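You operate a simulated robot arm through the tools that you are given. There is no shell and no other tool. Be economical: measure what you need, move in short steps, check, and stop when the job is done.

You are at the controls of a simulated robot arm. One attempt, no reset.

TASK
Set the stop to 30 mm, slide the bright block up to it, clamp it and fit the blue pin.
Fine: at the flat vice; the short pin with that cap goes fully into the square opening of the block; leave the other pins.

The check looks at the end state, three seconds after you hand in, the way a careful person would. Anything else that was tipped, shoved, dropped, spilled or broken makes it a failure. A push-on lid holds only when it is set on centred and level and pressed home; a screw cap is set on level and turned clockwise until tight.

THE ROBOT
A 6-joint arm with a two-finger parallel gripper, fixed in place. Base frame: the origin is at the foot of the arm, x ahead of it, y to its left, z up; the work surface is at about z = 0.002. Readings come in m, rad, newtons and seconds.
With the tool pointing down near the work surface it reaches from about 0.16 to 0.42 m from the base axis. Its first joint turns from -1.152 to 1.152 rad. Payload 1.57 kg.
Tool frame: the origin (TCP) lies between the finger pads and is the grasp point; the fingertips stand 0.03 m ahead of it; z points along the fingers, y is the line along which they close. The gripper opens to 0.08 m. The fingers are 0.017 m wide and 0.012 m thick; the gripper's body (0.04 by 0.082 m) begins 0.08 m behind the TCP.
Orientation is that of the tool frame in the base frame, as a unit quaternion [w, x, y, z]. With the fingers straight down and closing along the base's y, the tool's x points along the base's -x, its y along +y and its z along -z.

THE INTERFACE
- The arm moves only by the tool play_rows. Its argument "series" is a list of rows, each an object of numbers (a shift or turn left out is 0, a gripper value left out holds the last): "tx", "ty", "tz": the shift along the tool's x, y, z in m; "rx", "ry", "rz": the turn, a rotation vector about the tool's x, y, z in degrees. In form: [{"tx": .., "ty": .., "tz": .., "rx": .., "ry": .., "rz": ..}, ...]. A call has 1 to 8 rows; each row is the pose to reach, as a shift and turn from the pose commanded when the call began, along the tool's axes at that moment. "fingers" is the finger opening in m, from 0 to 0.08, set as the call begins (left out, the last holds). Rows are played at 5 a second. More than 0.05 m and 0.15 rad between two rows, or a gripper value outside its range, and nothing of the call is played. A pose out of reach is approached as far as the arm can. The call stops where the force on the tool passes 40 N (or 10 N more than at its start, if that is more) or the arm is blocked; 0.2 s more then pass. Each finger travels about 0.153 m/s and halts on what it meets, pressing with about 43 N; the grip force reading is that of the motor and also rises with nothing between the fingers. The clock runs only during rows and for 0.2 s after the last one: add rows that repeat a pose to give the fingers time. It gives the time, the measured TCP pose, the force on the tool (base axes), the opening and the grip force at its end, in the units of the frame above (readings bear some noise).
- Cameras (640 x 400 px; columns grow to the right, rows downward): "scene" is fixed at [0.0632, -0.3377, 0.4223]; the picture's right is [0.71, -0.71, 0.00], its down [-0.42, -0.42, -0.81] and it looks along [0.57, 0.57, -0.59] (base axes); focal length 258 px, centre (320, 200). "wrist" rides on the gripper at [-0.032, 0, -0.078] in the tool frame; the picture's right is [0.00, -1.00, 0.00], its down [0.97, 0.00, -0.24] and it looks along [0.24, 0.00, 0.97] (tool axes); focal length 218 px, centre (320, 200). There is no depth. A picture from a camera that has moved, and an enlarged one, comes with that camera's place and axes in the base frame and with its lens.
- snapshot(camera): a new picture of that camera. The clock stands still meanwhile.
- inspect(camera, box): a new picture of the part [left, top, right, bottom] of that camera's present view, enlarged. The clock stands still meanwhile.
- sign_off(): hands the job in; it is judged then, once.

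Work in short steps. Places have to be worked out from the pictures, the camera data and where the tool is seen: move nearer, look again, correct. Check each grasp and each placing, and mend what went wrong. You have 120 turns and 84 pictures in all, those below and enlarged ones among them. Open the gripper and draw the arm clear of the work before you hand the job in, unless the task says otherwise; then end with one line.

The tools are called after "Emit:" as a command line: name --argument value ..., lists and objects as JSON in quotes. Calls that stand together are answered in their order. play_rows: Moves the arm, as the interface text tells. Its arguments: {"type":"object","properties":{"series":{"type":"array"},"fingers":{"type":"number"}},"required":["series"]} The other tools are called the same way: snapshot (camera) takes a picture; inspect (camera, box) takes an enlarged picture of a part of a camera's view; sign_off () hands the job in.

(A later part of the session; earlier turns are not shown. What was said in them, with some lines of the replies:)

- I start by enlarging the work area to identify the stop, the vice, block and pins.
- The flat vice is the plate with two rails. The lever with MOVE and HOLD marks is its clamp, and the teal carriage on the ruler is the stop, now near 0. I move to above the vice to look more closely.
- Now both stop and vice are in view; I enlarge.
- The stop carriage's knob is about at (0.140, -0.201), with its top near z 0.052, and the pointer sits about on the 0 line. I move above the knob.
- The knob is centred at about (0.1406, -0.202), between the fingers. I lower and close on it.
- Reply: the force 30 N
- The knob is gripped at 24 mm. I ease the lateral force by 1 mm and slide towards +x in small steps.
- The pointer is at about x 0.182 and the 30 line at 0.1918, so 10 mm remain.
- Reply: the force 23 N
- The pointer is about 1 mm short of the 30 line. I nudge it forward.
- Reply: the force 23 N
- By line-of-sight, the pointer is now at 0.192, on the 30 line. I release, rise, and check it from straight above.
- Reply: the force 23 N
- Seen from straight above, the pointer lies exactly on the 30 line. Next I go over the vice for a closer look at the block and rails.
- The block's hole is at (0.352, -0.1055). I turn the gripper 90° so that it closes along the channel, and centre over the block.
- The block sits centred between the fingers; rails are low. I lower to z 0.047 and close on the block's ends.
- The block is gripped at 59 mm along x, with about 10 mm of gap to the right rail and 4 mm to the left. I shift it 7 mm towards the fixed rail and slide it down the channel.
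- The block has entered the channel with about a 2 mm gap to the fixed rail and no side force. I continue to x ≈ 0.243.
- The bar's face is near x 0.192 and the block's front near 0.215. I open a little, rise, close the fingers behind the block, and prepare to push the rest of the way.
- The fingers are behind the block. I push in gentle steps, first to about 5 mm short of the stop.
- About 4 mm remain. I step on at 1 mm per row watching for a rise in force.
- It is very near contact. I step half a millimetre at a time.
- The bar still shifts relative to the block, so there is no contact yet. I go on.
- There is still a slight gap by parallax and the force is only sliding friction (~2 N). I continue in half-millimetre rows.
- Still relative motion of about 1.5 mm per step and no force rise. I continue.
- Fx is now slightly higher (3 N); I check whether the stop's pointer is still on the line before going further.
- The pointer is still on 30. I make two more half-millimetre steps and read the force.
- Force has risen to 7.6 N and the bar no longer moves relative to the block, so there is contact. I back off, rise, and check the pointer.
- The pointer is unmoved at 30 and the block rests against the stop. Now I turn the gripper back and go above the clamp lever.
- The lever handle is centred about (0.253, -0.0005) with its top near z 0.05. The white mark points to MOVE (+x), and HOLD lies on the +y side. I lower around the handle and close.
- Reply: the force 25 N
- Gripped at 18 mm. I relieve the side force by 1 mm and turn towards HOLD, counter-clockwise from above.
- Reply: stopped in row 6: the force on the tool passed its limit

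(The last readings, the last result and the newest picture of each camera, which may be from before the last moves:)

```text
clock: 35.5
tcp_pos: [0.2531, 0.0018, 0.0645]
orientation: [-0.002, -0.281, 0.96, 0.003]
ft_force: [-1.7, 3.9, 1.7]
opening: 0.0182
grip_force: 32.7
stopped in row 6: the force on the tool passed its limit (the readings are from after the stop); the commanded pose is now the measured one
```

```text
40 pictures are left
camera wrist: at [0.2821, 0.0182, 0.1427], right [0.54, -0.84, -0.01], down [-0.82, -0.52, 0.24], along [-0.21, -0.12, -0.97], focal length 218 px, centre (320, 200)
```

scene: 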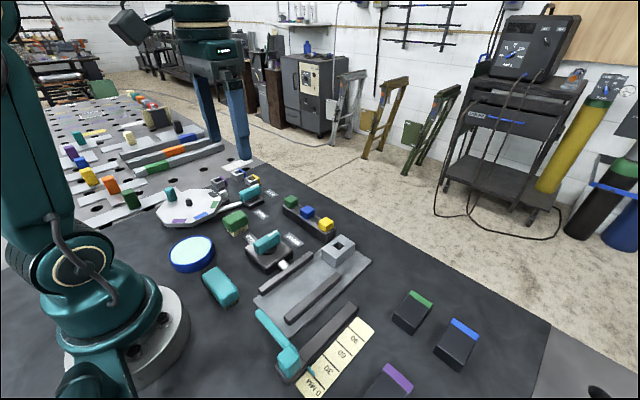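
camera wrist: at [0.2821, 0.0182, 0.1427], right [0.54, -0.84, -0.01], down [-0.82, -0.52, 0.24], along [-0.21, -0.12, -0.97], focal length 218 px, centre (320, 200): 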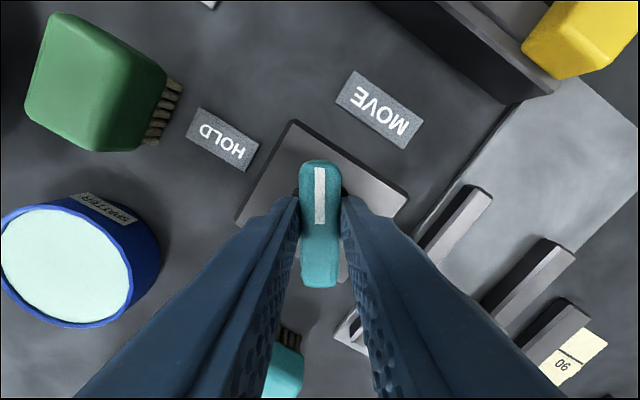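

It turned 33° and the lateral force tripped the limit; the pose is now relaxed. I continue turning in smaller portions.

Emit:
play_rows --series '[{"rz": -5}, {"rz": -10}, {"rz": -15}, {"rz": -15}]'

```text
clock: 36.5
tcp_pos: [0.2525, 0.0033, 0.0644]
orientation: [-0.001, -0.403, 0.915, 0.004]
ft_force: [-12.8, 24.8, 10.0]
opening: 0.0179
grip_force: 32.7
```

The tool is being pushed towards +y and -x, so the pivot is slightly that way. I follow by ~2.5 mm and keep turning.

Emit:
play_rows --series '[{"tx": -0.001, "ty": 0.0025}, {"tx": -0.001, "ty": 0.0025, "rz": -5}, {"tx": -0.001, "ty": 0.0025, "rz": -10}, {"tx": -0.001, "ty": 0.0025, "rz": -15}, {"tx": -0.001, "ty": 0.0025, "rz": -15}]'

Emit:
snapshot --camera "wrist"

```text
clock: 37.7
tcp_pos: [0.251, 0.0038, 0.0638]
orientation: [-0.001, -0.521, 0.854, 0.002]
ft_force: [0.5, -27.1, -16.7]
opening: 0.0178
grip_force: 32.3
```

```text
39 pictures are left
camera wrist: at [0.2685, 0.031, 0.1427], right [0.89, -0.46, 0.0], down [-0.44, -0.86, 0.24], along [-0.11, -0.21, -0.97], focal length 218 px, centre (320, 200)
```

wrist: 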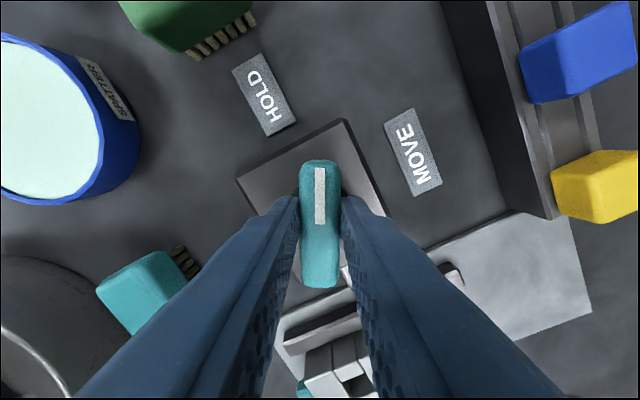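

At 63° now. I relieve the -y force and turn further to about 85°.

Emit:
play_rows --series '[{"tx": 0.0022, "ty": -0.0011}, {"tx": 0.0022, "ty": -0.0011, "rz": -6}, {"tx": 0.0022, "ty": -0.0011, "rz": -12}, {"tx": 0.0022, "ty": -0.0011, "rz": -18}, {"tx": 0.0022, "ty": -0.0011, "rz": -22}, {"tx": 0.0022, "ty": -0.0011, "rz": -22}]'

Emit:
snapshot --camera "wrist"

```text
clock: 39.1
tcp_pos: [0.2507, 0.0016, 0.0625]
orientation: [0.001, -0.672, 0.741, 0.006]
ft_force: [-23.5, 27.9, 12.1]
opening: 0.0182
grip_force: 32.5
```

```text
38 pictures are left
camera wrist: at [0.256, 0.0332, 0.1428], right [1.0, -0.1, -0.01], down [-0.09, -0.97, 0.23], along [-0.03, -0.23, -0.97], focal length 218 px, centre (320, 200)
```

wrist: 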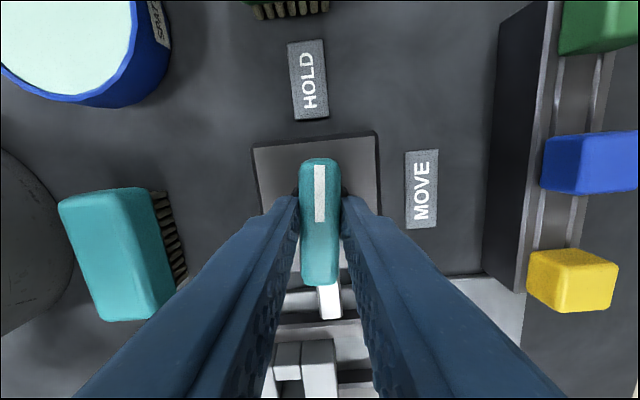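

At 84° now. I relieve the load and turn the last degrees until it resists.

Emit:
play_rows --series '[{"tx": -0.0023, "ty": 0.0022}, {"tx": -0.0023, "ty": 0.0022, "rz": -3}, {"tx": -0.0023, "ty": 0.0022, "rz": -6}, {"tx": -0.0023, "ty": 0.0022, "rz": -7}, {"tx": -0.0023, "ty": 0.0022, "rz": -7}]'

Emit:
snapshot --camera "wrist"

Emit:
inspect --camera "scene" --box '[220, 230, 380, 350]'

```text
clock: 40.3
tcp_pos: [0.2495, 0.0024, 0.0637]
orientation: [0.001, 0.716, -0.698, -0.002]
ft_force: [-4.7, -29.9, -4.1]
opening: 0.0181
grip_force: 32.9
```

```text
37 pictures are left
camera wrist: at [0.2512, 0.0348, 0.1427], right [1.0, 0.03, 0.0], down [0.03, -0.97, 0.24], along [0.0, -0.24, -0.97], focal length 218 px, centre (320, 200)
```

wrist: 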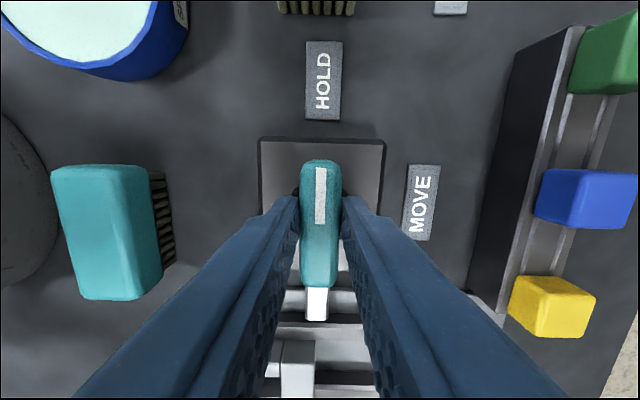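

```text
3.33 times, centred on (300, 290) of scene
camera zoom: at [0.0632, -0.3377, 0.4223], right [0.71, -0.71, 0.0], down [-0.42, -0.42, -0.81], along [0.57, 0.57, -0.59], focal length 860 px, centre (387, -100)
```

zoom: 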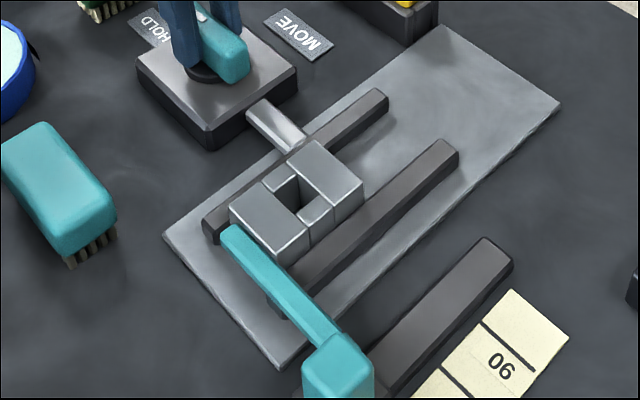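

The handle points to HOLD, and the plunger has pushed the jaw against the block. I relieve the force, release and rise.

Emit:
play_rows --series '[{"tx": 0.002}, {"tx": 0.002}]'

Emit:
play_rows --series '[{"tz": 0}, {"tz": 0}, {"tz": -0.03}, {"tz": -0.07}, {"tz": -0.11}, {"tz": -0.11}]' --fingers 0.045

Emit:
snapshot --camera "wrist"

Emit:
inspect --camera "scene" --box '[230, 200, 390, 380]'

```text
clock: 40.9
tcp_pos: [0.2499, 0.0034, 0.064]
orientation: [-0.002, 0.716, -0.698, -0.004]
ft_force: [-8.3, 6.0, -2.0]
opening: 0.0181
grip_force: 32.6
```

```text
clock: 42.3
tcp_pos: [0.251, 0.0007, 0.1744]
orientation: [-0.001, 0.717, -0.697, -0.003]
ft_force: [-0.3, 0.1, 0.2]
opening: 0.0448
grip_force: 0.1
```

```text
35 pictures are left
camera wrist: at [0.2518, 0.0318, 0.253], right [1.0, 0.03, 0.0], down [0.03, -0.97, 0.24], along [0.0, -0.24, -0.97], focal length 218 px, centre (320, 200)
```

wrist: 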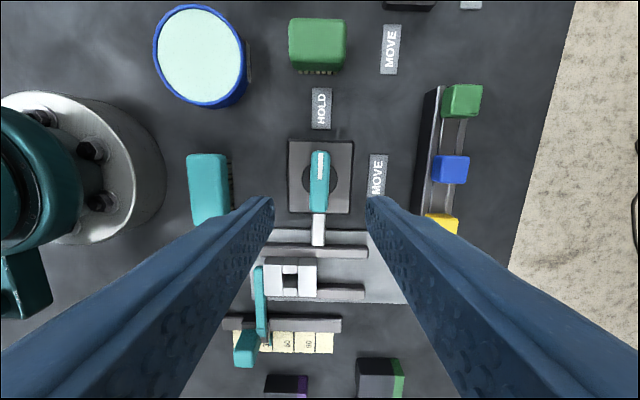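

```text
2.22 times, centred on (310, 290) of scene
camera zoom: at [0.0632, -0.3377, 0.4223], right [0.71, -0.71, 0.0], down [-0.42, -0.42, -0.81], along [0.57, 0.57, -0.59], focal length 573 px, centre (342, 0)
```

zoom: 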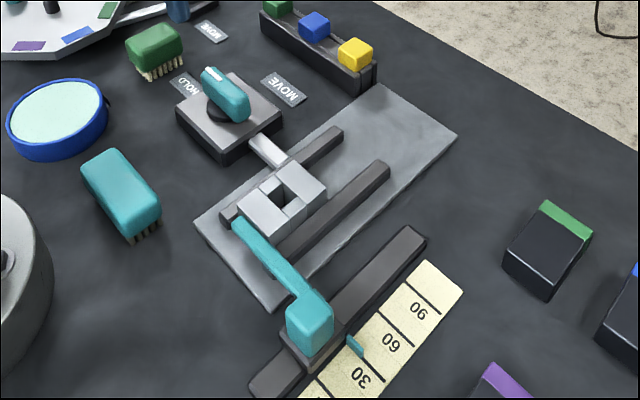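

Let me enlarge the clamp/stop region to verify contact, alignment and lever angle.

Emit:
inspect --camera "wrist" --box '[220, 130, 400, 360]'

Emit:
inspect --camera "scene" --box '[270, 240, 370, 370]'

```text
1.74 times, centred on (310, 245) of wrist
camera zoom: at [0.2518, 0.0318, 0.253], right [1.0, 0.03, 0.0], down [0.03, -0.97, 0.24], along [0.0, -0.24, -0.97], focal length 380 px, centre (337, 122)
```

zoom: 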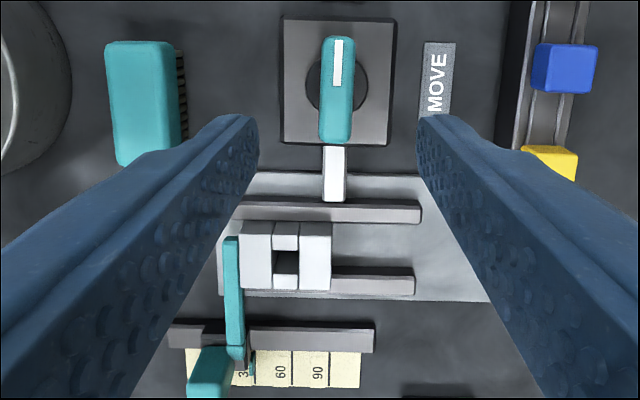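

```text
3.08 times, centred on (320, 305) of scene
camera zoom: at [0.0632, -0.3377, 0.4223], right [0.71, -0.71, 0.0], down [-0.42, -0.42, -0.81], along [0.57, 0.57, -0.59], focal length 793 px, centre (320, -123)
```

zoom: 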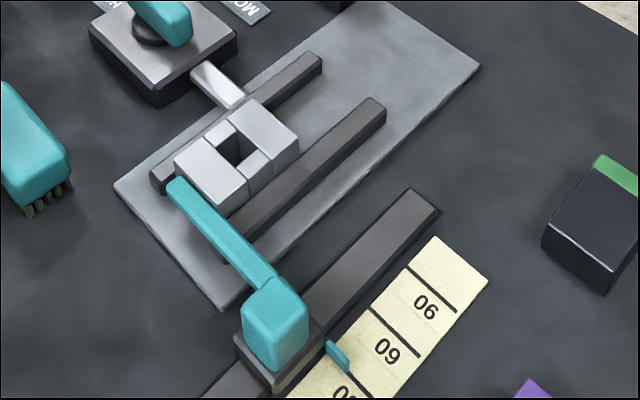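

The stop is at 30, the block lies against stop and both jaws, and the lever is on HOLD. Now I move above the blue pin, estimated at (0.372, 0.015) with its top near z 0.053, straightening the gripper by 1.6°.

Emit:
play_rows --series '[{"ty": -0.04, "tx": -0.004}, {"ty": -0.08, "tx": -0.008}, {"ty": -0.1204, "tx": -0.011, "rz": 1.6}, {"ty": -0.1204, "tx": -0.011, "tz": 0.024, "rz": 1.6}, {"ty": -0.1204, "tx": -0.011, "tz": 0.024, "rz": 1.6}]' --fingers 0.06

Emit:
snapshot --camera "wrist"

Emit:
inspect --camera "scene" --box '[270, 170, 350, 250]'

```text
clock: 43.5
tcp_pos: [0.3706, 0.0158, 0.1491]
orientation: [-0.001, 0.708, -0.707, -0.003]
ft_force: [0.0, 0.1, -0.2]
opening: 0.06
grip_force: 0.0
```

```text
31 pictures are left
camera wrist: at [0.3727, 0.0469, 0.2282], right [1.0, 0.0, 0.0], down [0.0, -0.97, 0.24], along [0.0, -0.24, -0.97], focal length 218 px, centre (320, 200)
```

wrist: 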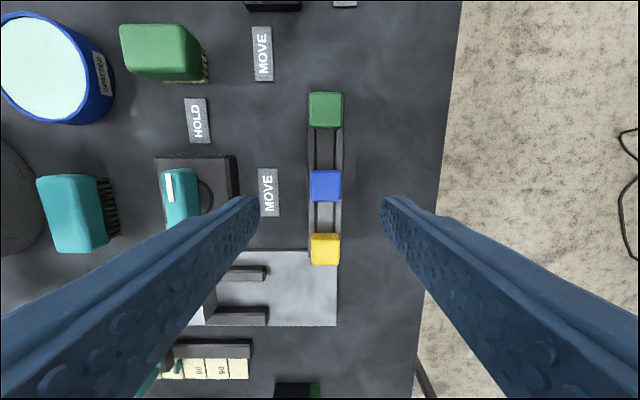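

```text
5.00 times, centred on (310, 210) of scene
camera zoom: at [0.0632, -0.3377, 0.4223], right [0.71, -0.71, 0.0], down [-0.42, -0.42, -0.81], along [0.57, 0.57, -0.59], focal length 1289 px, centre (370, 150)
```

zoom: 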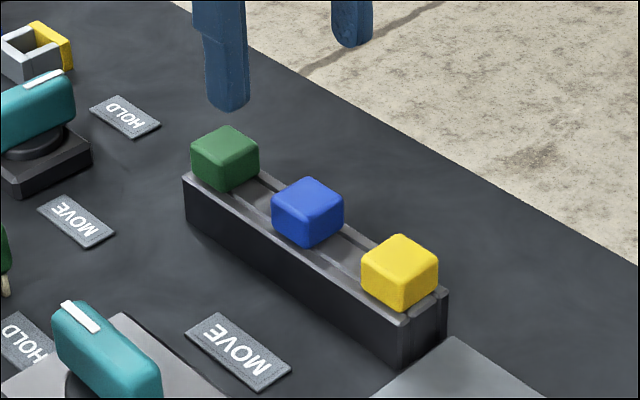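

The blue cap is about 4 mm further +x, centred at (0.3755, 0.0165), with its top near 0.054. I correct that, lower to z 0.067 and close on the cap.

Emit:
play_rows --series '[{"ty": -0.004, "tz": 0.03}, {"ty": -0.004, "tz": 0.06}, {"ty": -0.004, "tz": 0.082}, {"ty": -0.004, "tz": 0.082}]'

Emit:
snapshot --camera "wrist"

Emit:
inspect --camera "scene" --box '[270, 170, 350, 250]'

```text
clock: 44.5
tcp_pos: [0.3746, 0.0174, 0.0673]
orientation: [0.0, 0.708, -0.706, -0.003]
ft_force: [0.5, 0.1, 0.2]
opening: 0.0601
grip_force: 0.0
```

```text
29 pictures are left
camera wrist: at [0.3765, 0.0478, 0.1459], right [1.0, 0.0, 0.0], down [0.0, -0.97, 0.24], along [0.0, -0.24, -0.97], focal length 218 px, centre (320, 200)
```

wrist: 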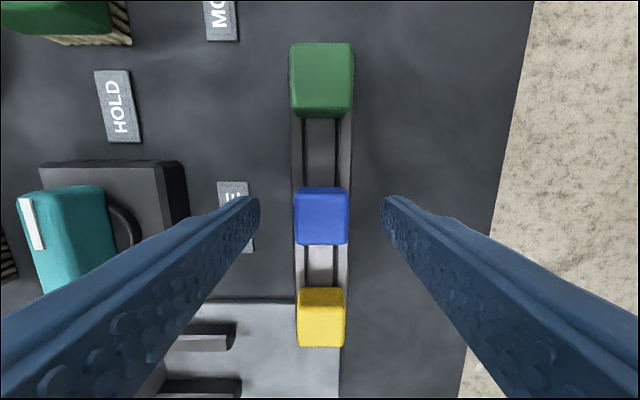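

```text
5.00 times, centred on (310, 210) of scene
camera zoom: at [0.0632, -0.3377, 0.4223], right [0.71, -0.71, 0.0], down [-0.42, -0.42, -0.81], along [0.57, 0.57, -0.59], focal length 1289 px, centre (370, 150)
```

zoom: 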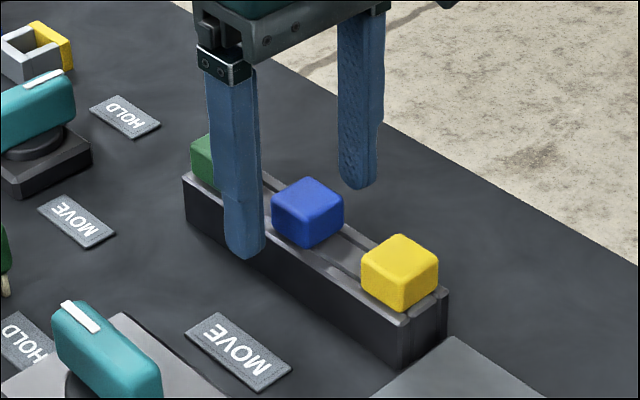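

Aligned in x. I close on the cap.

Emit:
play_rows --series '[{"tz": 0}, {"tz": 0}, {"tz": 0}]' --fingers 0.0

Emit:
play_rows --series '[{"tz": -0.02}, {"tz": -0.05}, {"tz": -0.08}, {"tz": -0.1}, {"tz": -0.1}]'

Emit:
snapshot --camera "wrist"

Emit:
inspect --camera "scene" --box '[240, 100, 380, 250]'

```text
clock: 45.3
tcp_pos: [0.3748, 0.0158, 0.0683]
orientation: [0.001, -0.707, 0.707, 0.004]
ft_force: [-0.2, -0.4, 0.1]
opening: 0.0254
grip_force: 36.5
```

```text
clock: 46.5
tcp_pos: [0.3731, 0.0161, 0.1679]
orientation: [0.0, -0.707, 0.707, 0.003]
ft_force: [-0.1, 0.6, 0.2]
opening: 0.0
grip_force: 21.2
```

```text
27 pictures are left
camera wrist: at [0.3764, 0.0472, 0.2465], right [1.0, 0.0, 0.0], down [0.0, -0.97, 0.24], along [0.0, -0.24, -0.97], focal length 218 px, centre (320, 200)
```

wrist: 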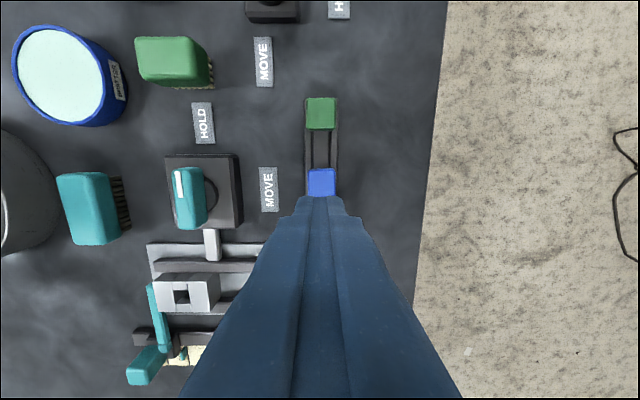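

```text
2.67 times, centred on (310, 175) of scene
camera zoom: at [0.0632, -0.3377, 0.4223], right [0.71, -0.71, 0.0], down [-0.42, -0.42, -0.81], along [0.57, 0.57, -0.59], focal length 688 px, centre (347, 267)
```

zoom: 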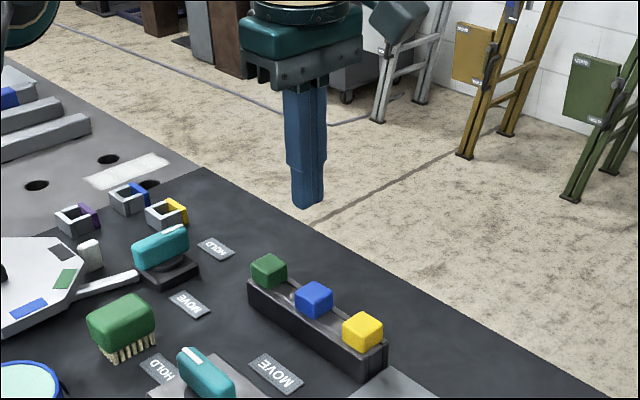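

The cap slipped out on lifting, so the grip was too high; the pin is still seated in the rack. I estimate the rack top at z ≈ 0.029, so I go 6 mm lower with the tips just above the rack.

Emit:
play_rows --series '[{"tz": 0}, {"tz": 0.01}, {"tz": 0.05}, {"tz": 0.09}, {"tz": 0.1}, {"tz": 0.1055}, {"tz": 0.1055}]' --fingers 0.06

Emit:
inspect --camera "scene" --box '[270, 170, 350, 250]'

```text
clock: 48.1
tcp_pos: [0.3737, 0.0166, 0.0632]
orientation: [0.0, -0.707, 0.707, 0.003]
ft_force: [0.2, 0.2, -0.1]
opening: 0.0602
grip_force: 0.1
```

```text
5.00 times, centred on (310, 210) of scene
camera zoom: at [0.0632, -0.3377, 0.4223], right [0.71, -0.71, 0.0], down [-0.42, -0.42, -0.81], along [0.57, 0.57, -0.59], focal length 1289 px, centre (370, 150)
```

zoom: 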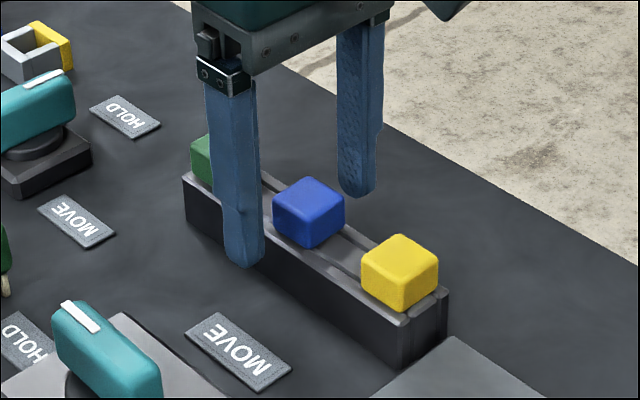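

I close here and look before lifting.

Emit:
play_rows --series '[{"tz": 0}, {"tz": 0}, {"tz": 0}, {"tz": 0}]' --fingers 0.0

Emit:
inspect --camera "scene" --box '[270, 170, 350, 250]'

Emit:
play_rows --series '[{"tz": -0.004}, {"tz": -0.008}, {"tz": -0.012}, {"tz": -0.016}, {"tz": -0.016}]'

```text
clock: 49.1
tcp_pos: [0.374, 0.0162, 0.0621]
orientation: [0.0, -0.707, 0.707, 0.004]
ft_force: [0.4, -0.8, 1.9]
opening: 0.025
grip_force: 36.8
```

```text
5.00 times, centred on (310, 210) of scene
camera zoom: at [0.0632, -0.3377, 0.4223], right [0.71, -0.71, 0.0], down [-0.42, -0.42, -0.81], along [0.57, 0.57, -0.59], focal length 1289 px, centre (370, 150)
```

zoom: 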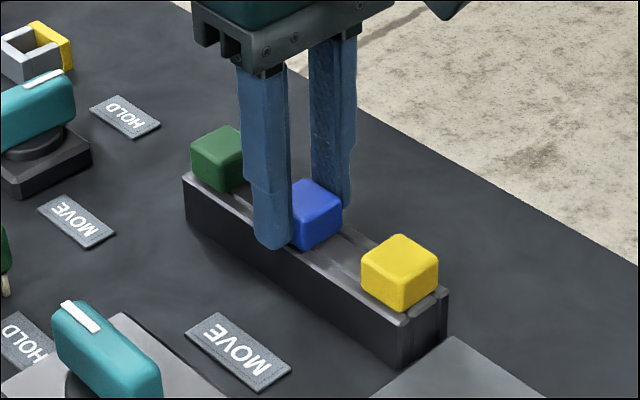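

```text
clock: 50.3
tcp_pos: [0.3744, 0.0159, 0.0789]
orientation: [0.0, 0.707, -0.707, -0.002]
ft_force: [0.1, 0.3, -1.3]
opening: 0.0254
grip_force: 37.0
```

The cap still reads 25 mm between the fingers after 16 mm. I lift on, slowly.

Emit:
play_rows --series '[{"tz": -0.015}, {"tz": -0.03}, {"tz": -0.045}, {"tz": -0.06}, {"tz": -0.06}]'

Emit:
snapshot --camera "wrist"

Emit:
inspect --camera "scene" --box '[260, 120, 380, 240]'

```text
clock: 51.5
tcp_pos: [0.3749, 0.0159, 0.1378]
orientation: [0.001, -0.707, 0.708, 0.003]
ft_force: [0.1, 0.8, -2.0]
opening: 0.0253
grip_force: 36.2
```

```text
23 pictures are left
camera wrist: at [0.3762, 0.0473, 0.2169], right [1.0, 0.0, 0.0], down [0.0, -0.97, 0.24], along [0.0, -0.24, -0.97], focal length 218 px, centre (320, 200)
```

wrist: 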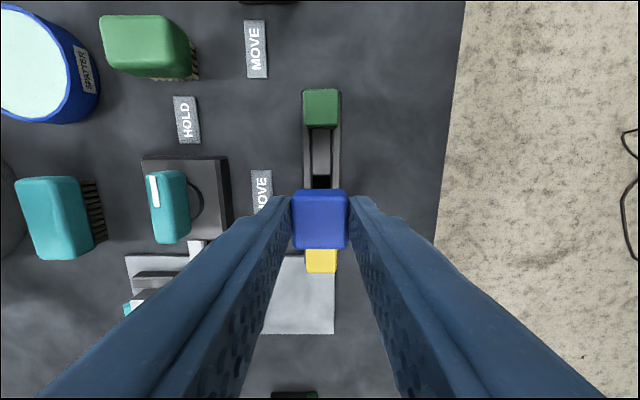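

```text
3.33 times, centred on (320, 180) of scene
camera zoom: at [0.0632, -0.3377, 0.4223], right [0.71, -0.71, 0.0], down [-0.42, -0.42, -0.81], along [0.57, 0.57, -0.59], focal length 860 px, centre (320, 267)
```

zoom: 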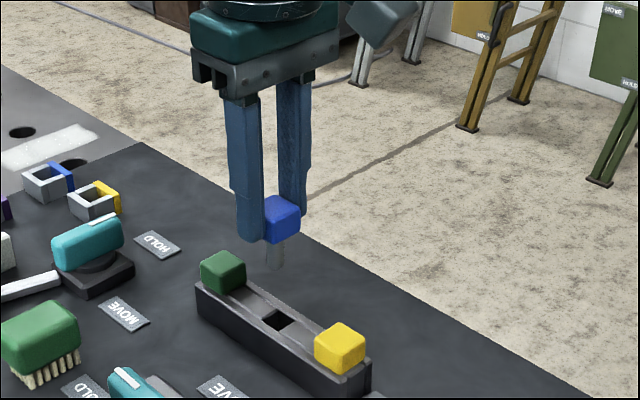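

The pin is held, level, with a short shaft and empty slot left behind; neighbours are untouched. I carry it past the block so that the camera looks straight down on the hole.

Emit:
play_rows --series '[{"tx": 0.02, "ty": 0.025, "tz": -0.02}, {"tx": 0.045, "ty": 0.05, "tz": -0.02}, {"tx": 0.07, "ty": 0.075, "tz": -0.02}, {"tx": 0.1, "ty": 0.1, "tz": -0.02}, {"tx": 0.13, "ty": 0.13, "tz": -0.02}, {"tx": 0.158, "ty": 0.153, "tz": -0.015}, {"tx": 0.158, "ty": 0.153, "tz": -0.015}, {"tx": 0.158, "ty": 0.153, "tz": -0.015}]'

Emit:
inspect --camera "wrist" --box '[240, 90, 400, 250]'

```text
clock: 53.3
tcp_pos: [0.2221, -0.1426, 0.1512]
orientation: [-0.001, 0.707, -0.707, -0.002]
ft_force: [-0.2, -0.7, -1.3]
opening: 0.0254
grip_force: 36.6
```

```text
2.50 times, centred on (320, 170) of wrist
camera zoom: at [0.2235, -0.1117, 0.2314], right [1.0, 0.0, 0.0], down [0.0, -0.97, 0.24], along [0.0, -0.24, -0.97], focal length 546 px, centre (320, 275)
```

zoom: 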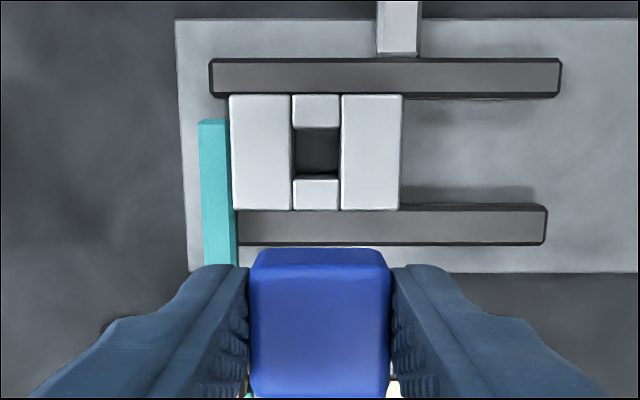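

The block's centre is about (0.2218, -0.1155) while the pin is near (0.223, -0.1433). I move over the hole and lower to just above it for a check.

Emit:
play_rows --series '[{"tx": -0.014, "ty": 0.0014}, {"tx": -0.0278, "ty": 0.0014}, {"tx": -0.0278, "ty": 0.0014, "tz": 0.025}, {"tx": -0.0278, "ty": 0.0014, "tz": 0.048}, {"tx": -0.0278, "ty": 0.0014, "tz": 0.048}]'

Emit:
inspect --camera "scene" --box '[270, 230, 350, 310]'

Emit:
snapshot --camera "wrist"

```text
clock: 54.5
tcp_pos: [0.2192, -0.1142, 0.1059]
orientation: [0.001, -0.707, 0.707, 0.003]
ft_force: [1.4, -0.7, -1.8]
opening: 0.0253
grip_force: 37.3
```

```text
5.00 times, centred on (310, 270) of scene
camera zoom: at [0.0632, -0.3377, 0.4223], right [0.71, -0.71, 0.0], down [-0.42, -0.42, -0.81], along [0.57, 0.57, -0.59], focal length 1289 px, centre (370, -150)
```

zoom: 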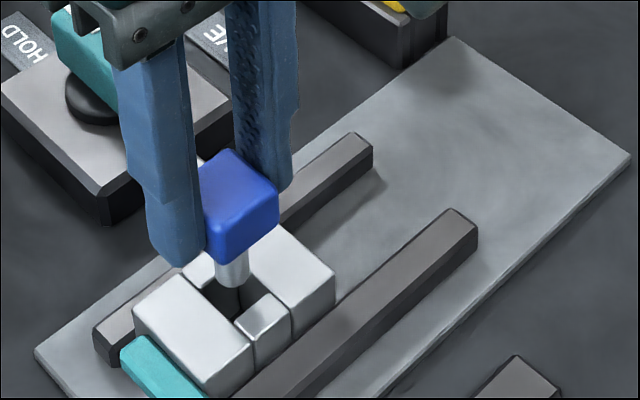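

```text
19 pictures are left
camera wrist: at [0.2212, -0.0831, 0.1838], right [1.0, 0.0, 0.0], down [0.0, -0.97, 0.24], along [0.0, -0.24, -0.97], focal length 218 px, centre (320, 200)
```

wrist: 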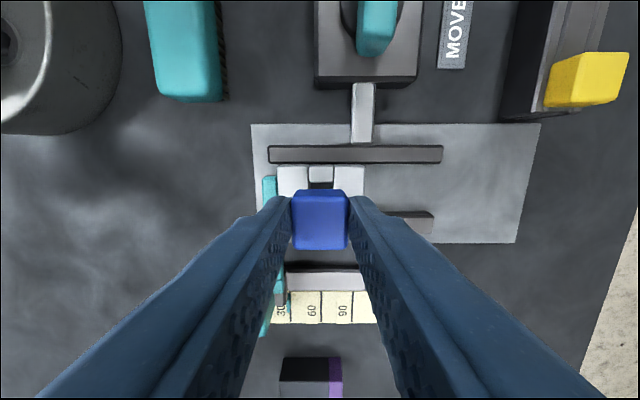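

The pin is lined up with the hole in column in both views. I lower in small steps watching the force.

Emit:
play_rows --series '[{"tz": 0.004}, {"tz": 0.008}, {"tz": 0.012}, {"tz": 0.012}]'

Emit:
inspect --camera "scene" --box '[280, 240, 340, 300]'

```text
clock: 55.5
tcp_pos: [0.2198, -0.1159, 0.0925]
orientation: [-0.001, 0.707, -0.707, -0.004]
ft_force: [0.0, 0.6, -1.4]
opening: 0.0253
grip_force: 37.3
```

```text
6.67 times, centred on (310, 270) of scene
camera zoom: at [0.0632, -0.3377, 0.4223], right [0.71, -0.71, 0.0], down [-0.42, -0.42, -0.81], along [0.57, 0.57, -0.59], focal length 1719 px, centre (387, -267)
```

zoom: 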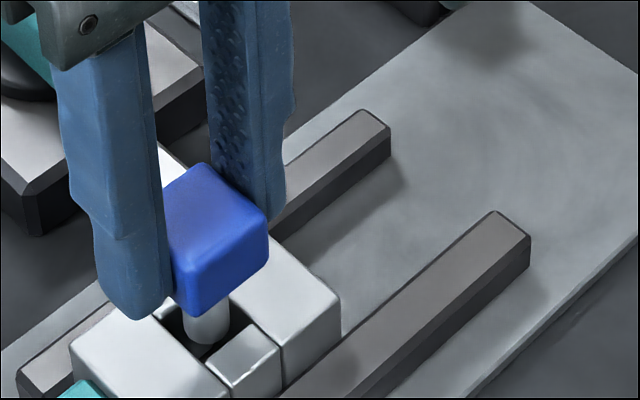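

The shaft tip is within the opening. I go on down.

Emit:
play_rows --series '[{"tz": 0.003}, {"tz": 0.006}, {"tz": 0.008}, {"tz": 0.008}]'

Emit:
inspect --camera "scene" --box '[280, 240, 340, 300]'

```text
clock: 56.5
tcp_pos: [0.2197, -0.1144, 0.0847]
orientation: [0.0, 0.707, -0.707, -0.003]
ft_force: [0.2, 0.4, -1.9]
opening: 0.0251
grip_force: 37.0
```

```text
6.67 times, centred on (310, 270) of scene
camera zoom: at [0.0632, -0.3377, 0.4223], right [0.71, -0.71, 0.0], down [-0.42, -0.42, -0.81], along [0.57, 0.57, -0.59], focal length 1719 px, centre (387, -267)
```

zoom: 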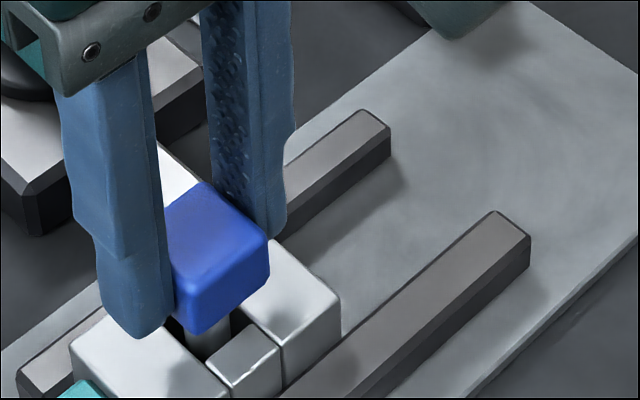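

The shaft is entering without resistance. I lower the remaining ~14 mm in small steps.

Emit:
play_rows --series '[{"tz": 0.003}, {"tz": 0.006}, {"tz": 0.009}, {"tz": 0.011}, {"tz": 0.011}]'

Emit:
inspect --camera "scene" --box '[280, 240, 340, 300]'

```text
clock: 57.7
tcp_pos: [0.2182, -0.1131, 0.0745]
orientation: [0.0, -0.707, 0.707, 0.003]
ft_force: [-0.3, 0.5, -0.8]
opening: 0.0254
grip_force: 37.2
```

```text
6.67 times, centred on (310, 270) of scene
camera zoom: at [0.0632, -0.3377, 0.4223], right [0.71, -0.71, 0.0], down [-0.42, -0.42, -0.81], along [0.57, 0.57, -0.59], focal length 1719 px, centre (387, -267)
```

zoom: 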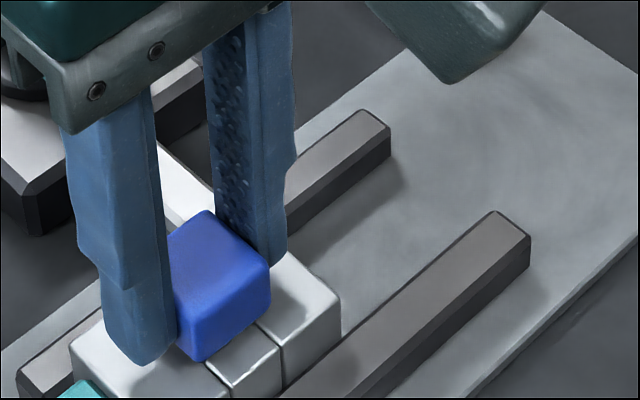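

Only a little remains. I step down by 1 mm and read contact.

Emit:
play_rows --series '[{"tz": 0.001}, {"tz": 0.002}, {"tz": 0.003}, {"tz": 0.003}]'

Emit:
play_rows --series '[{"tz": 0.001}, {"tz": 0.0015}, {"tz": 0.0015}]'

```text
clock: 58.7
tcp_pos: [0.2206, -0.1136, 0.0708]
orientation: [-0.001, 0.708, -0.707, -0.003]
ft_force: [-0.5, -1.0, -1.3]
opening: 0.0254
grip_force: 36.5
```

```text
clock: 59.5
tcp_pos: [0.2197, -0.1132, 0.0685]
orientation: [0.0, 0.707, -0.707, -0.003]
ft_force: [0.6, -0.3, -1.9]
opening: 0.0252
grip_force: 37.4
```

No contact yet; I continue down.

Emit:
play_rows --series '[{"tz": 0.001}, {"tz": 0.002}, {"tz": 0.002}]'

Emit:
inspect --camera "scene" --box '[280, 240, 340, 300]'

```text
clock: 60.3
tcp_pos: [0.22, -0.1139, 0.0689]
orientation: [0.001, -0.707, 0.707, 0.003]
ft_force: [-7.6, 5.2, 30.1]
opening: 0.0251
grip_force: 37.1
```

```text
6.67 times, centred on (310, 270) of scene
camera zoom: at [0.0631, -0.3376, 0.4224], right [0.71, -0.71, 0.0], down [-0.42, -0.42, -0.81], along [0.57, 0.57, -0.59], focal length 1719 px, centre (387, -267)
```

zoom: 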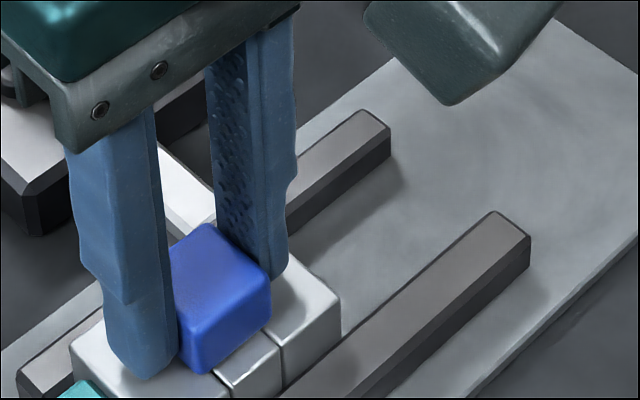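

Vertical force rose to 30 N: the cap is home on the block. I ease off the pressure, open just enough, and rise straight up.

Emit:
play_rows --series '[{"tz": -0.001}, {"tz": -0.001}]'

Emit:
play_rows --series '[{"tz": 0}, {"tz": 0}, {"tz": -0.015}, {"tz": -0.04}, {"tz": -0.08}, {"tz": -0.1}, {"tz": -0.1}]' --fingers 0.035

Emit:
inspect --camera "scene" --box '[260, 230, 360, 370]'

Emit:
inspect --camera "scene" --box '[280, 250, 340, 300]'

```text
clock: 60.9
tcp_pos: [0.2194, -0.1124, 0.0678]
orientation: [0.001, -0.707, 0.708, 0.004]
ft_force: [0.2, -0.2, -0.1]
opening: 0.025
grip_force: 36.7
```

```text
clock: 62.5
tcp_pos: [0.2198, -0.1145, 0.1689]
orientation: [0.0, -0.707, 0.707, 0.003]
ft_force: [-0.1, 0.5, 0.5]
opening: 0.0351
grip_force: 0.0
```

```text
2.86 times, centred on (310, 300) of scene
camera zoom: at [0.0632, -0.3377, 0.4223], right [0.71, -0.71, 0.0], down [-0.42, -0.42, -0.81], along [0.57, 0.57, -0.59], focal length 737 px, centre (349, -86)
```

zoom: 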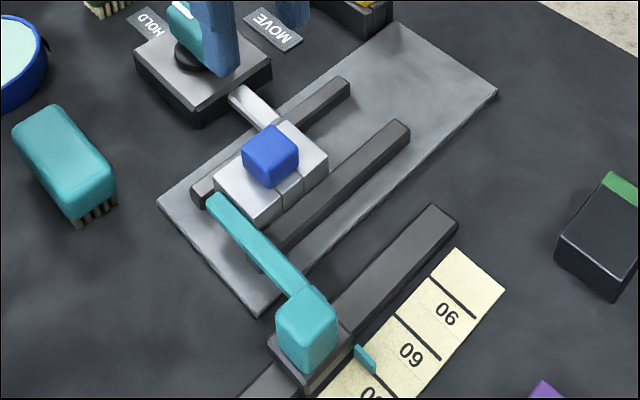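

```text
8.00 times, centred on (310, 275) of scene
camera zoom: at [0.0632, -0.3377, 0.4223], right [0.71, -0.71, 0.0], down [-0.42, -0.42, -0.81], along [0.57, 0.57, -0.59], focal length 2063 px, centre (400, -400)
```

zoom: 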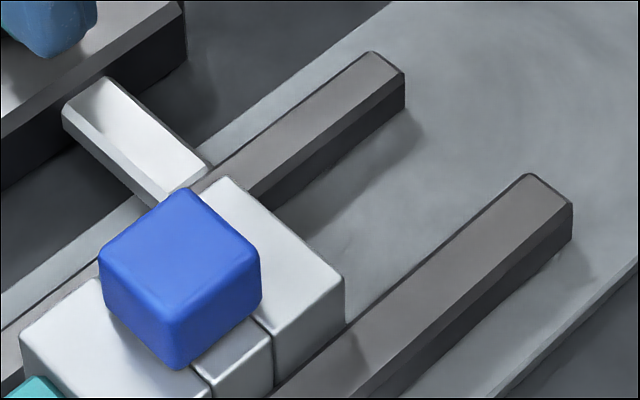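

It appears seated. To be sure, I close the fingers and press gently on top of the cap.

Emit:
play_rows --series '[{"tz": 0}, {"tz": 0.03}, {"tz": 0.06}, {"tz": 0.07}, {"tz": 0.07}]' --fingers 0.0

Emit:
play_rows --series '[{"tz": 0.002}, {"tz": 0.004}, {"tz": 0.006}, {"tz": 0.008}, {"tz": 0.008}]'

```text
clock: 63.7
tcp_pos: [0.2206, -0.1131, 0.0989]
orientation: [0.0, 0.707, -0.707, -0.003]
ft_force: [0.5, 0.6, -0.5]
opening: 0.0
grip_force: 21.5
```

```text
clock: 64.9
tcp_pos: [0.2197, -0.1143, 0.0914]
orientation: [0.0, -0.707, 0.707, 0.003]
ft_force: [0.1, -0.2, 0.8]
opening: 0.0
grip_force: 21.1
```

No contact yet with the tips near z 0.061; I go on in 1 mm steps.

Emit:
play_rows --series '[{"tz": 0.001}, {"tz": 0.002}, {"tz": 0.003}, {"tz": 0.003}]'

Emit:
play_rows --series '[{"tz": 0.001}, {"tz": 0.001}]'

```text
clock: 65.9
tcp_pos: [0.2193, -0.1143, 0.0883]
orientation: [0.001, -0.707, 0.707, 0.003]
ft_force: [0.6, -0.2, 0.0]
opening: 0.0
grip_force: 21.6
```

```text
clock: 66.5
tcp_pos: [0.2195, -0.1143, 0.0862]
orientation: [0.001, -0.707, 0.707, 0.003]
ft_force: [0.4, -0.3, 0.2]
opening: 0.0
grip_force: 20.8
```

Still free; continuing.

Emit:
play_rows --series '[{"tz": 0.001}, {"tz": 0.002}, {"tz": 0.002}]'

Emit:
play_rows --series '[{"tz": 0.001}, {"tz": 0.001}]'

Emit:
inspect --camera "scene" --box '[280, 240, 340, 300]'

```text
clock: 67.1
tcp_pos: [0.2195, -0.114, 0.086]
orientation: [-0.001, 0.707, -0.707, -0.002]
ft_force: [-0.6, 1.4, 6.8]
opening: 0.0002
grip_force: 21.6
stopped in row 3: the force on the tool passed its limit (the readings are from after the stop); the commanded pose is now the measured one
```

```text
clock: 67.7
tcp_pos: [0.2201, -0.1147, 0.0869]
orientation: [0.0, 0.707, -0.707, -0.002]
ft_force: [-0.7, 2.1, 6.0]
opening: 0.0004
grip_force: 21.3
stopped in row 2: the force on the tool passed its limit (the readings are from after the stop); the commanded pose is now the measured one
```

```text
6.67 times, centred on (310, 270) of scene
camera zoom: at [0.0632, -0.3377, 0.4223], right [0.71, -0.71, 0.0], down [-0.42, -0.42, -0.81], along [0.57, 0.57, -0.59], focal length 1719 px, centre (387, -267)
```

zoom: 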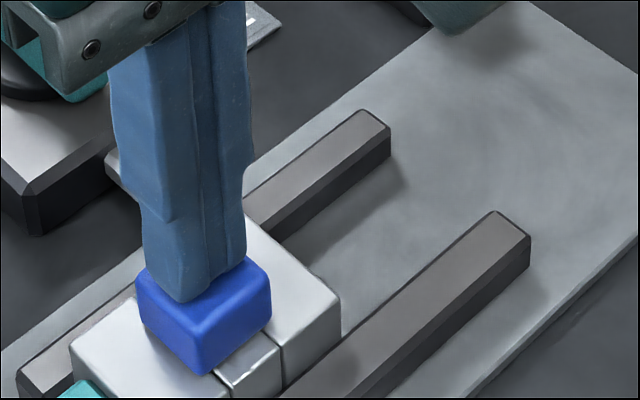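

The cap resists rigidly at 40 N, so the pin is fully home. I rise clear and take a final look.

Emit:
play_rows --series '[{"tz": -0.02}, {"tz": -0.06}, {"tz": -0.1}, {"tz": -0.13}, {"tz": -0.13, "tx": -0.04}, {"tz": -0.13, "tx": -0.08}, {"tz": -0.13, "tx": -0.11}, {"tz": -0.13, "tx": -0.11}]' --fingers 0.05

Emit:
snapshot --camera "scene"

Emit:
inspect --camera "scene" --box '[270, 240, 370, 370]'

Emit:
snapshot --camera "wrist"

```text
clock: 69.5
tcp_pos: [0.2189, -0.0057, 0.2169]
orientation: [-0.001, 0.707, -0.707, -0.002]
ft_force: [-0.3, -0.3, 0.3]
opening: 0.0499
grip_force: 0.1
```

```text
11 pictures are left
```

scene: 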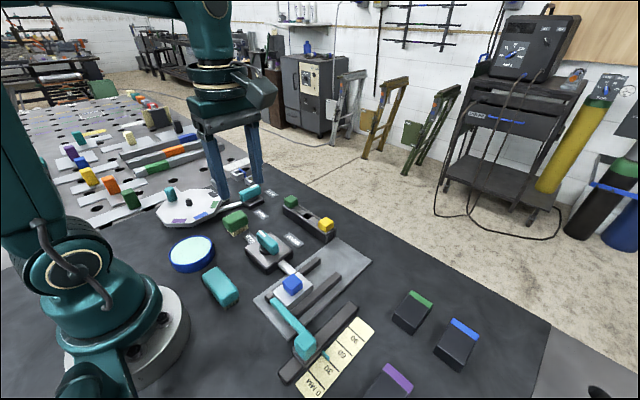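

```text
3.08 times, centred on (320, 305) of scene
camera zoom: at [0.0632, -0.3376, 0.4223], right [0.71, -0.71, 0.0], down [-0.42, -0.42, -0.81], along [0.57, 0.57, -0.59], focal length 793 px, centre (320, -123)
```

zoom: 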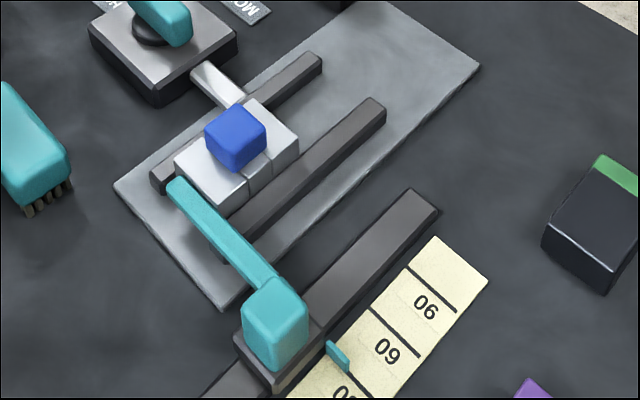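

```text
9 pictures are left
camera wrist: at [0.2213, 0.0263, 0.2955], right [1.0, 0.0, 0.0], down [0.0, -0.97, 0.24], along [0.0, -0.24, -0.97], focal length 218 px, centre (320, 200)
```

wrist: 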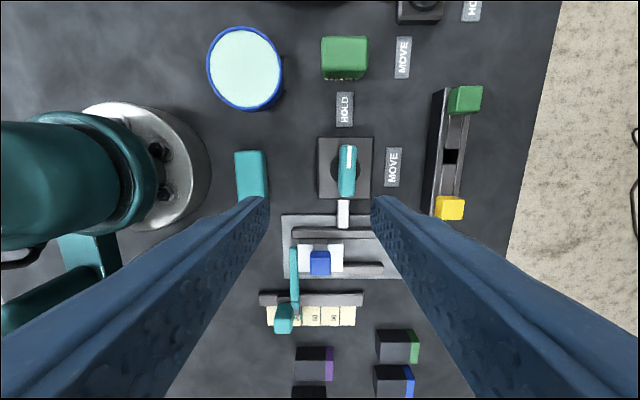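

The stop is on 30, the block is against it and clamped with the lever at HOLD. The blue pin is fully in, the other pins are in place, and the gripper is open and clear, so I hand in.

Emit:
sign_off

```text
The job is handed in.
```

The stop is set at 30 mm, the bright block is against it and clamped (lever on HOLD), and the blue pin is pressed fully into the square opening; the other pins were not moved.
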